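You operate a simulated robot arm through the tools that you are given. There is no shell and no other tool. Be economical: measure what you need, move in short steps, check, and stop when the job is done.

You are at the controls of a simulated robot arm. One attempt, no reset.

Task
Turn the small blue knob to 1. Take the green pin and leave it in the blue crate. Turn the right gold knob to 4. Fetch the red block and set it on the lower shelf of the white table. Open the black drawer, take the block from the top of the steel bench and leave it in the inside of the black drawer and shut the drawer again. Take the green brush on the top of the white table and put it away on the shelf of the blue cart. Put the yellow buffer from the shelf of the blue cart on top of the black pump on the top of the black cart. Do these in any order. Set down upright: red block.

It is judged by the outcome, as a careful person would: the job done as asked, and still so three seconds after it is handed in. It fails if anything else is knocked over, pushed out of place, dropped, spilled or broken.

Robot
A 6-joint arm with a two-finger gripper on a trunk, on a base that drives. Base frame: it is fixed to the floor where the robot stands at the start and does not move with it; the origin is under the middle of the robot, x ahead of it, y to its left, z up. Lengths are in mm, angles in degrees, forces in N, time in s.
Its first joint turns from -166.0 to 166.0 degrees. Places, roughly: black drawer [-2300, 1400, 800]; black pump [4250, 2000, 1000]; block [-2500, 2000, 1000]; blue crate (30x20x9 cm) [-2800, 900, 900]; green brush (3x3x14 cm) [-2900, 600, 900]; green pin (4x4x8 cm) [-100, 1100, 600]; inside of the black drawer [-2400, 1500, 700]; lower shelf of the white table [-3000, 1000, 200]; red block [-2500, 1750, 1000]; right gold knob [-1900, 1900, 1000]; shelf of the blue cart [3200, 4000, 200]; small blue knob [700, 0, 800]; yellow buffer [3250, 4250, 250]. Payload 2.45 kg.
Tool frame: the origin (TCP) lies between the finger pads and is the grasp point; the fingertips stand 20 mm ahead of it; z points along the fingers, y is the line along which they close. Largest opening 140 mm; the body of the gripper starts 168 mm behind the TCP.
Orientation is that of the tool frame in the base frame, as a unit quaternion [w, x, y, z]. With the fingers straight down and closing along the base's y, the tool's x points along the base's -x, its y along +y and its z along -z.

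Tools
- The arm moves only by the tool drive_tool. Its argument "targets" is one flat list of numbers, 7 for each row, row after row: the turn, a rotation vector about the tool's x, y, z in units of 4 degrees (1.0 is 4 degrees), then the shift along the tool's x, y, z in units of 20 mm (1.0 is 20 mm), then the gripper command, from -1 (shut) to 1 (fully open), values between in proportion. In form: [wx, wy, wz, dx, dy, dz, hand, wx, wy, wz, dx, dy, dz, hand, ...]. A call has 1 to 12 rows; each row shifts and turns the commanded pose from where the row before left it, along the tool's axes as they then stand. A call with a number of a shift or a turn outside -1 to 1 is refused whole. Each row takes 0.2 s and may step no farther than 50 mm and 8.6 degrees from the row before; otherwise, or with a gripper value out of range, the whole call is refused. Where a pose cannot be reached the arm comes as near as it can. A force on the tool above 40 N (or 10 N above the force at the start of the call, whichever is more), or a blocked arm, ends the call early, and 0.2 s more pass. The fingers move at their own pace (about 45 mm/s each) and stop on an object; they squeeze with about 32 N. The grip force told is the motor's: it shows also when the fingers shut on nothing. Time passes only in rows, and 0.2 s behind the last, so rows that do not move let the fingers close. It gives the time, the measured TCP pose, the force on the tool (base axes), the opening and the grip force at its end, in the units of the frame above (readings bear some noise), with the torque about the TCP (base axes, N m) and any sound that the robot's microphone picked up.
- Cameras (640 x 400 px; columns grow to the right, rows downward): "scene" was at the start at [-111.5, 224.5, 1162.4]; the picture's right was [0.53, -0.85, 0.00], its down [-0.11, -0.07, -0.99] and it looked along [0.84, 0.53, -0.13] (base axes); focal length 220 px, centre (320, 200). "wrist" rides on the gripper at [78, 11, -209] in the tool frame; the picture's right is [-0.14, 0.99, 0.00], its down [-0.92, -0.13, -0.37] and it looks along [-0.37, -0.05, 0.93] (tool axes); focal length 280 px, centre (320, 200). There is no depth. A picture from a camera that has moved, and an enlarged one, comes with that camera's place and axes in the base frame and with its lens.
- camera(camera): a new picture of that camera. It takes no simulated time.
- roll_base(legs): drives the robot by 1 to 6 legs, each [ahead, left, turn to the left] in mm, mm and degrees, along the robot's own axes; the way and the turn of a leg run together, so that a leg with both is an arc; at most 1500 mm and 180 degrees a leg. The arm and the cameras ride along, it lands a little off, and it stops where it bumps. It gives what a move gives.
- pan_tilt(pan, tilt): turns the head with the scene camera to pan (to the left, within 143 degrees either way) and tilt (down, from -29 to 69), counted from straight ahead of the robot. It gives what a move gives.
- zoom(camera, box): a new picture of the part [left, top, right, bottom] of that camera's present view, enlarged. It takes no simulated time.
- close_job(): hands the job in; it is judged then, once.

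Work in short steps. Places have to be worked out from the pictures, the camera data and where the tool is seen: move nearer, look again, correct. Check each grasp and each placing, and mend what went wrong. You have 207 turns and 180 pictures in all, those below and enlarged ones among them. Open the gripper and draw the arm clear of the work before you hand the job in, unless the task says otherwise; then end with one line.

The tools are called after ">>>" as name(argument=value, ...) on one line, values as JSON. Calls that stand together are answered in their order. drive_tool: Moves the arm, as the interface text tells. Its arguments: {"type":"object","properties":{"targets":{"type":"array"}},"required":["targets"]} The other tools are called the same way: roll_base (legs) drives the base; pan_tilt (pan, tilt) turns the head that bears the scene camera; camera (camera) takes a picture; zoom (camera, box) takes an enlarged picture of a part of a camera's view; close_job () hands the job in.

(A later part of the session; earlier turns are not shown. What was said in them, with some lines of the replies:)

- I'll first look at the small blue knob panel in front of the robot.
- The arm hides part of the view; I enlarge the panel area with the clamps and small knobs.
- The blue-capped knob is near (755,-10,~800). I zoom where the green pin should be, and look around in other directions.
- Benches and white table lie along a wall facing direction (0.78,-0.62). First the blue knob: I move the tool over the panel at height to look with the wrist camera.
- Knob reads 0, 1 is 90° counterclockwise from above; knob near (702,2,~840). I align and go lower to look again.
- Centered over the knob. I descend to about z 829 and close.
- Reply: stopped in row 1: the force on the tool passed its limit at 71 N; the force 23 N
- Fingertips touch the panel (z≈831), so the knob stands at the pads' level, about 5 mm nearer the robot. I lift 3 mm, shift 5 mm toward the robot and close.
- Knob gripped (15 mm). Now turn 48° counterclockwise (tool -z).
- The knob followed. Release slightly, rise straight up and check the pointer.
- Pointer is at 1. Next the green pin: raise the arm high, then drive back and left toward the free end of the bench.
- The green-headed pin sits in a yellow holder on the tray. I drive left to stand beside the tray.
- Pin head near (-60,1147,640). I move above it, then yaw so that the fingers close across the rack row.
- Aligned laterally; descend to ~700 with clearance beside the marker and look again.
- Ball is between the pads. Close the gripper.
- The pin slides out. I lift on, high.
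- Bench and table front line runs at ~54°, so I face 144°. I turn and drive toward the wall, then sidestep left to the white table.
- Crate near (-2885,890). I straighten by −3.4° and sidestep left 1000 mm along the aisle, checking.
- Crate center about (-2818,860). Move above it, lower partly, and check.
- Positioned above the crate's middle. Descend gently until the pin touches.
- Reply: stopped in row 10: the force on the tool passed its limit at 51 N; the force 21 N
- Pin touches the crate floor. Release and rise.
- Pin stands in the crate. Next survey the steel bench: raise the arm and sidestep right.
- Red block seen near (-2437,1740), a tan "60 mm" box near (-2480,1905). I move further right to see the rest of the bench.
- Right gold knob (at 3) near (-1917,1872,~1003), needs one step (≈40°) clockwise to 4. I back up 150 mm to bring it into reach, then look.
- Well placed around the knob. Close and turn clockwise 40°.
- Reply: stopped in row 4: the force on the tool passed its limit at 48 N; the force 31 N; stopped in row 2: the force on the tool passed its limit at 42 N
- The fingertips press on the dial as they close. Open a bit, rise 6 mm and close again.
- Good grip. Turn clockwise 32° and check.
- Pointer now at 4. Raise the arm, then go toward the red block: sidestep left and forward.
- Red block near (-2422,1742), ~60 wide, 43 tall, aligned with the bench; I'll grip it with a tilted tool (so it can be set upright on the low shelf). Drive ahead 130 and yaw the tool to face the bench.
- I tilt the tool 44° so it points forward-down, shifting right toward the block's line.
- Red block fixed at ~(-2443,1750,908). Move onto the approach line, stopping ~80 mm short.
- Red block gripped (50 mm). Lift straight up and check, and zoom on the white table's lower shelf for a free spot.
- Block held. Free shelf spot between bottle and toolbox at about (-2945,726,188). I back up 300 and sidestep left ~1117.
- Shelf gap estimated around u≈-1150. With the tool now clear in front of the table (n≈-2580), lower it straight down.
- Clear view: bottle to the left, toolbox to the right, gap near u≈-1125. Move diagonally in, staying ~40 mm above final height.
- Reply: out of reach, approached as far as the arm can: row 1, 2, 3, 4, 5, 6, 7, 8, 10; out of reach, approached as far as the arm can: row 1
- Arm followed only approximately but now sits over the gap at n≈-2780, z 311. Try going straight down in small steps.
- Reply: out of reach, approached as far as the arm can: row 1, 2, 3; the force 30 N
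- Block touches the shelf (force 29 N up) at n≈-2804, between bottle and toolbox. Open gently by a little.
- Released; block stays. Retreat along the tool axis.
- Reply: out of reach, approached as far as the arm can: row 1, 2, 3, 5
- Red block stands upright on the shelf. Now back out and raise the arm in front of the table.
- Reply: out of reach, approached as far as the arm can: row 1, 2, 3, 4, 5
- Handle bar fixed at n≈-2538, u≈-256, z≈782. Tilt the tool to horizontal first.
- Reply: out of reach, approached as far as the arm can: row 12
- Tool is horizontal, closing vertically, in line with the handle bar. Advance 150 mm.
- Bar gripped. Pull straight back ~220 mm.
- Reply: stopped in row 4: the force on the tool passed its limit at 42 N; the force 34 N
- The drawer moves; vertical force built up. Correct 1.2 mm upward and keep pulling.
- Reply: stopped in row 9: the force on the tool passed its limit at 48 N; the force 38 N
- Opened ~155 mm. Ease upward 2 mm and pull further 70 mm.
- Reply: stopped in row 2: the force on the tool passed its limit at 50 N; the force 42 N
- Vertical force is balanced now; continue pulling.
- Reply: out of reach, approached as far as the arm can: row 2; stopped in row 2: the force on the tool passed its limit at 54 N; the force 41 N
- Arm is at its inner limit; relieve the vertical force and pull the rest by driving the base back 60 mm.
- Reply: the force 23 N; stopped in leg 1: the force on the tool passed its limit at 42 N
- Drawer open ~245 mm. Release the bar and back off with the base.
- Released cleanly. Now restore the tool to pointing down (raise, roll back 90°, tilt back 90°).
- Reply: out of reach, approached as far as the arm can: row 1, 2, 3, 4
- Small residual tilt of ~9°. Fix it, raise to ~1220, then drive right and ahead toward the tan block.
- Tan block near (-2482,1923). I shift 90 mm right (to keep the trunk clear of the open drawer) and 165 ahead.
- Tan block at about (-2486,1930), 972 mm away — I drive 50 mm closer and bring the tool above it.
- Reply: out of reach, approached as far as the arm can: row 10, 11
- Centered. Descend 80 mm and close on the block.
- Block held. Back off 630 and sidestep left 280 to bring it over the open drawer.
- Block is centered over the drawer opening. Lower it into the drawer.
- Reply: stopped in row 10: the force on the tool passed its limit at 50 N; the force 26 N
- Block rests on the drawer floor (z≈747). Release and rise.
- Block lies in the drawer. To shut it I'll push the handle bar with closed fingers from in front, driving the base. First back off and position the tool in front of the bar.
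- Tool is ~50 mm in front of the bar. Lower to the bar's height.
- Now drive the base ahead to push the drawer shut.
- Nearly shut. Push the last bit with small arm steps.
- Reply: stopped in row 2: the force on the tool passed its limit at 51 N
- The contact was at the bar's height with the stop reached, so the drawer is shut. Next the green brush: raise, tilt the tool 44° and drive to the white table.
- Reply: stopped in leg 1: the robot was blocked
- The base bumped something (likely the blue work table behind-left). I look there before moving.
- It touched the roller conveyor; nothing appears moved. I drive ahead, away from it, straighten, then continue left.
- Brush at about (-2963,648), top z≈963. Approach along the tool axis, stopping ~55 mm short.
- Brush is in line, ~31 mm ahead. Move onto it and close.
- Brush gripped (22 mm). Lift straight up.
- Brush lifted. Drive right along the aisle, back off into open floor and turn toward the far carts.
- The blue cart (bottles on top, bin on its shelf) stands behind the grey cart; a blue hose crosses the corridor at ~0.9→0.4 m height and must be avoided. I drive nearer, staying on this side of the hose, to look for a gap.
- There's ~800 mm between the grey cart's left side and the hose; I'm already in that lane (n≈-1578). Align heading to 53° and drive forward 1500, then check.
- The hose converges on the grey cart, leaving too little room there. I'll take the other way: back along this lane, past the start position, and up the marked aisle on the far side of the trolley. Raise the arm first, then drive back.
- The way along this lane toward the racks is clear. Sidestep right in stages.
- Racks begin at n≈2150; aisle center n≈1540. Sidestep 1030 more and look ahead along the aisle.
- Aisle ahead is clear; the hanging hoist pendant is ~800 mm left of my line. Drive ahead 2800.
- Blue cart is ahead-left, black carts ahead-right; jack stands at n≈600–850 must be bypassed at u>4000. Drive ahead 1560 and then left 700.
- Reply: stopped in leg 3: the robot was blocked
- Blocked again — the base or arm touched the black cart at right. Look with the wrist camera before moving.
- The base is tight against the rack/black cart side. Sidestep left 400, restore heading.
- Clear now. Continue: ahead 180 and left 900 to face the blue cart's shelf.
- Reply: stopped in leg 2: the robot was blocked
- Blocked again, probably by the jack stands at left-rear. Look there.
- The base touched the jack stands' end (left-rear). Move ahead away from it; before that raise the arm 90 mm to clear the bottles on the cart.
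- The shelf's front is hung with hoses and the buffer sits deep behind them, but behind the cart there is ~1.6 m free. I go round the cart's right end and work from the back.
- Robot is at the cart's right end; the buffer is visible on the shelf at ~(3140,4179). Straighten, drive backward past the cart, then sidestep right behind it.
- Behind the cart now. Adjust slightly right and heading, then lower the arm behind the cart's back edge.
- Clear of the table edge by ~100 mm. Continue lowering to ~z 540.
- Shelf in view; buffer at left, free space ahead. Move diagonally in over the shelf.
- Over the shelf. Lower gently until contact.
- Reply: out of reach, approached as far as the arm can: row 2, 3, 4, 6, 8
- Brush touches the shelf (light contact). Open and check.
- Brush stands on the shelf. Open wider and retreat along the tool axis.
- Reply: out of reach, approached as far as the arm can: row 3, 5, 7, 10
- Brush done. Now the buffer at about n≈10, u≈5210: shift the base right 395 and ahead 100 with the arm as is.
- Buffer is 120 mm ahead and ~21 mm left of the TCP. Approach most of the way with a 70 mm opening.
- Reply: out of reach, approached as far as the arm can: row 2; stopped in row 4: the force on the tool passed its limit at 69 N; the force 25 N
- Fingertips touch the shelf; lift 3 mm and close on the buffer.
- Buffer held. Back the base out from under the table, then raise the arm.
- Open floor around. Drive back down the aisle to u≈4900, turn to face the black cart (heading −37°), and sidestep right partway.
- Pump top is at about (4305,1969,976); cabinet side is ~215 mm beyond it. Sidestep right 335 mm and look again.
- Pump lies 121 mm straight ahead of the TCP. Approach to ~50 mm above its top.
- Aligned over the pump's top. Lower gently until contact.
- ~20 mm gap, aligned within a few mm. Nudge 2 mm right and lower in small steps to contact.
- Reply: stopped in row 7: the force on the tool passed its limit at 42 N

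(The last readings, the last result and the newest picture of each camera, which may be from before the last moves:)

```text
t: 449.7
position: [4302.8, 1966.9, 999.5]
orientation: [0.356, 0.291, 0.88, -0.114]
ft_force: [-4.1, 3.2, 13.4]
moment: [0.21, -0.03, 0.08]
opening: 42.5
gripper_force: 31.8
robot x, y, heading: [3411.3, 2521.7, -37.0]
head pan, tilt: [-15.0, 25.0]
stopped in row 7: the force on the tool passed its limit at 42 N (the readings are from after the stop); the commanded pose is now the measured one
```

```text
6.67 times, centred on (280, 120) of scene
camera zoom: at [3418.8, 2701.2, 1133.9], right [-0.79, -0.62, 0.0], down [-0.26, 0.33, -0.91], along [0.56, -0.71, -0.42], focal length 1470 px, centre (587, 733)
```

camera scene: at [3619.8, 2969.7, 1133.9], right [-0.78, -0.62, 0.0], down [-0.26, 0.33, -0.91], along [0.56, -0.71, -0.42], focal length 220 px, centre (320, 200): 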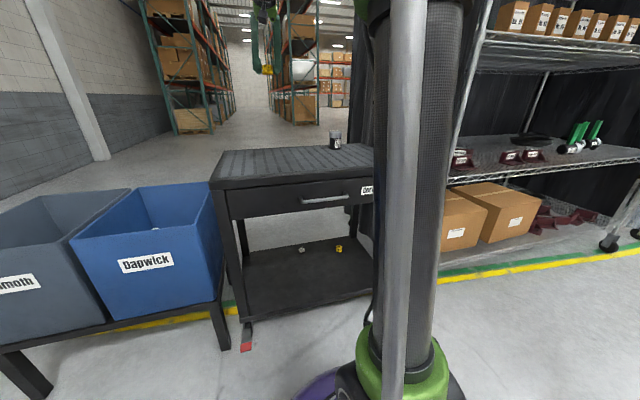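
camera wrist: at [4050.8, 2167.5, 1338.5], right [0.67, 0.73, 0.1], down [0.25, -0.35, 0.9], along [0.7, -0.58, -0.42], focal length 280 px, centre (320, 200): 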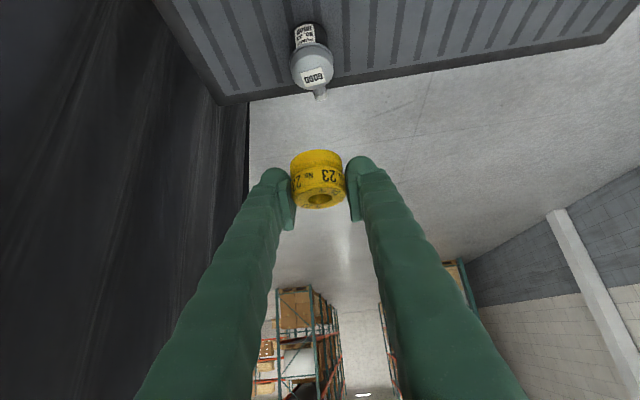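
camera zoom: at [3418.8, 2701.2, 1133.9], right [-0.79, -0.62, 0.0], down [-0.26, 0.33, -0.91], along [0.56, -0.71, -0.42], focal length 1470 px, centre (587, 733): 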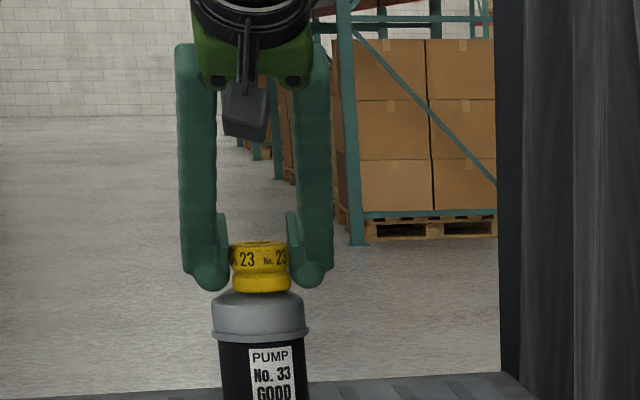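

Buffer sits centered on the pump. Relieve slightly and open.

>>> drive_tool(targets=[0, 0, 0, -0.02, 0, -0.02, -0.9, 0, 0, 0, 0, 0, 0, -0.35, 0, 0, 0, 0, 0, 0, -0.2, 0, 0, 0, 0, 0, 0, -0.1, 0, 0, 0, 0, 0, 0, -0.1])

>>> zoom(camera="scene", box=[240, 90, 320, 150])

>>> camera(camera="wrist")

```text
t: 450.9
position: [4303.9, 1966.4, 998.9]
orientation: [0.356, 0.292, 0.88, -0.115]
ft_force: [0.3, 0.3, 0.6]
moment: [0.01, -0.01, 0.0]
opening: 63.3
gripper_force: 0.1
robot x, y, heading: [3409.0, 2520.2, -36.9]
head pan, tilt: [-15.0, 25.0]
```

```text
6.67 times, centred on (280, 120) of scene
camera zoom: at [3419.5, 2700.7, 1133.9], right [-0.79, -0.62, 0.0], down [-0.26, 0.33, -0.91], along [0.56, -0.71, -0.42], focal length 1470 px, centre (587, 733)
```

zoom: 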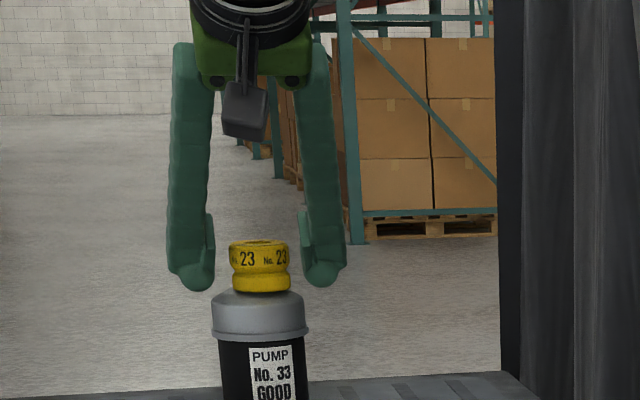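

```text
18 pictures are left
camera wrist: at [4148.7, 2094.6, 1095.7], right [0.67, 0.74, 0.1], down [0.25, -0.35, 0.9], along [0.7, -0.58, -0.42], focal length 280 px, centre (320, 200)
```

wrist: 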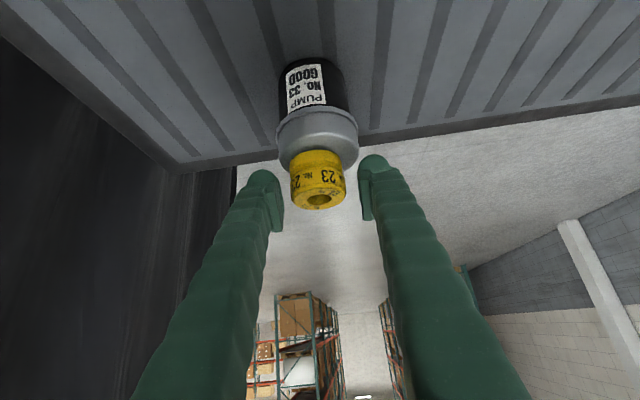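

Buffer stands on the pump. Retreat along the tool axis, clear of it.

>>> drive_tool(targets=[0, 0, 0, 0, 0, -0.6, 0, 0, 0, 0, 0, 0, -0.8, 0, 0, 0, 0, 0, 0, -1, 0, 0, 0, 0, 0, 0, -1, 0, 0, 0, 0, 0, 0, -1, 0, 0, 0, 0, 0, 0, -1, 0, 0, 0, 0, 0, 0, -1, 0, 0, 0, 0, 0, 0, -1, 0, 0, 0, 0, 0, 0, -1, 0, 0, 0, 0, 0, 0, -1, 0, 0, 0, 0, 0, 0, -1, 0, 0, 0, 0, 0, 0, -1, 0])

>>> zoom(camera="scene", box=[200, 60, 360, 180])

```text
t: 453.5
position: [4175.2, 2060.5, 1162.7]
orientation: [0.355, 0.292, 0.88, -0.115]
ft_force: [0.4, -0.4, 0.8]
moment: [-0.03, 0.0, -0.01]
opening: 70.0
gripper_force: 0.0
robot x, y, heading: [3409.0, 2520.7, -36.9]
head pan, tilt: [-15.0, 25.0]
```

```text
3.33 times, centred on (280, 120) of scene
camera zoom: at [3419.5, 2700.7, 1133.9], right [-0.79, -0.62, 0.0], down [-0.26, 0.33, -0.91], along [0.56, -0.71, -0.42], focal length 735 px, centre (453, 467)
```

zoom: 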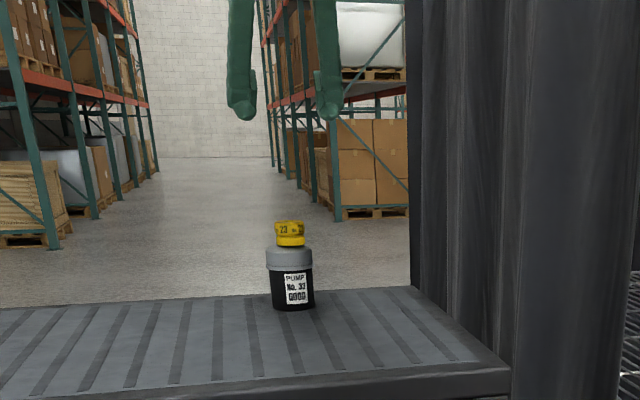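

All parts done here. Back off 200 mm and check that the brush and the jack stands are still standing.

>>> roll_base(legs=[[-180, 0, 0]])

>>> pan_tilt(pan=105, tilt=25)

>>> camera(camera="scene")

>>> pan_tilt(pan=-140, tilt=40)

>>> camera(camera="scene")

```text
t: 455.0
position: [4029.2, 2164.8, 1161.5]
orientation: [0.356, 0.293, 0.88, -0.116]
ft_force: [0.1, 0.7, 0.4]
moment: [0.0, -0.06, 0.04]
opening: 70.0
gripper_force: 0.0
robot x, y, heading: [3267.7, 2627.6, -36.9]
head pan, tilt: [-15.0, 25.0]
```

```text
t: 457.0
position: [4031.2, 2164.8, 1162.1]
orientation: [0.355, 0.294, 0.88, -0.116]
ft_force: [-0.3, 0.5, -0.6]
moment: [-0.03, -0.02, -0.02]
opening: 70.0
gripper_force: 0.0
robot x, y, heading: [3266.8, 2625.9, -37.1]
head pan, tilt: [105.0, 25.0]
```

```text
16 pictures are left
camera scene: at [3253.9, 2967.0, 1133.9], right [0.93, -0.38, 0.0], down [-0.16, -0.39, -0.91], along [0.34, 0.84, -0.42], focal length 220 px, centre (320, 200)
```

scene: 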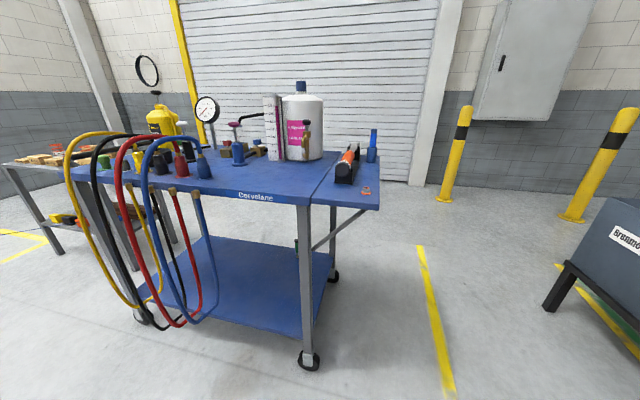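

```text
t: 460.5
position: [4029.6, 2164.4, 1162.1]
orientation: [0.355, 0.295, 0.879, -0.116]
ft_force: [-0.9, 0.2, -0.4]
moment: [-0.01, -0.01, 0.01]
opening: 69.9
gripper_force: 0.1
robot x, y, heading: [3266.9, 2626.1, -37.0]
head pan, tilt: [-140.0, 40.0]
```

```text
15 pictures are left
camera scene: at [3134.4, 2877.1, 1110.6], right [-0.05, 1.0, 0.0], down [0.64, 0.03, -0.77], along [-0.77, -0.04, -0.64], focal length 220 px, centre (320, 200)
```

scene: 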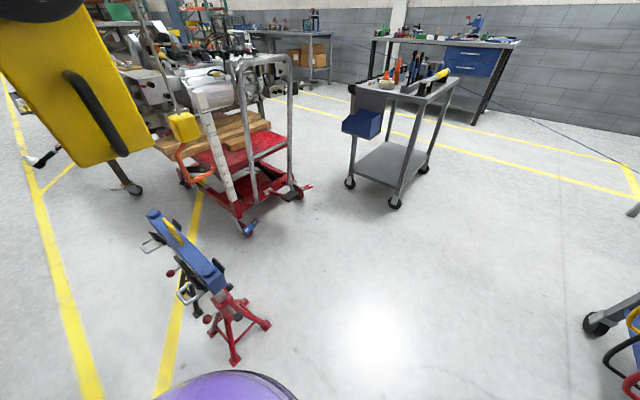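

The brush stands on the shelf behind the front leg, the jack stands are upright and the buffer is on the pump; the arm is clear and the gripper is open. I hand in.

>>> close_job()

```text
The job is handed in.
```

I did all seven tasks and handed the job in. I did not measure that the black drawer is fully flush, but it stopped hard when I pushed it shut. On the drive the base bumped something three times: the roller conveyor, most likely the black cart or the rack beside it, and the jack stands. The conveyor and jack stands looked undisturbed afterwards. I only glanced at the black cart, and it looked in place.
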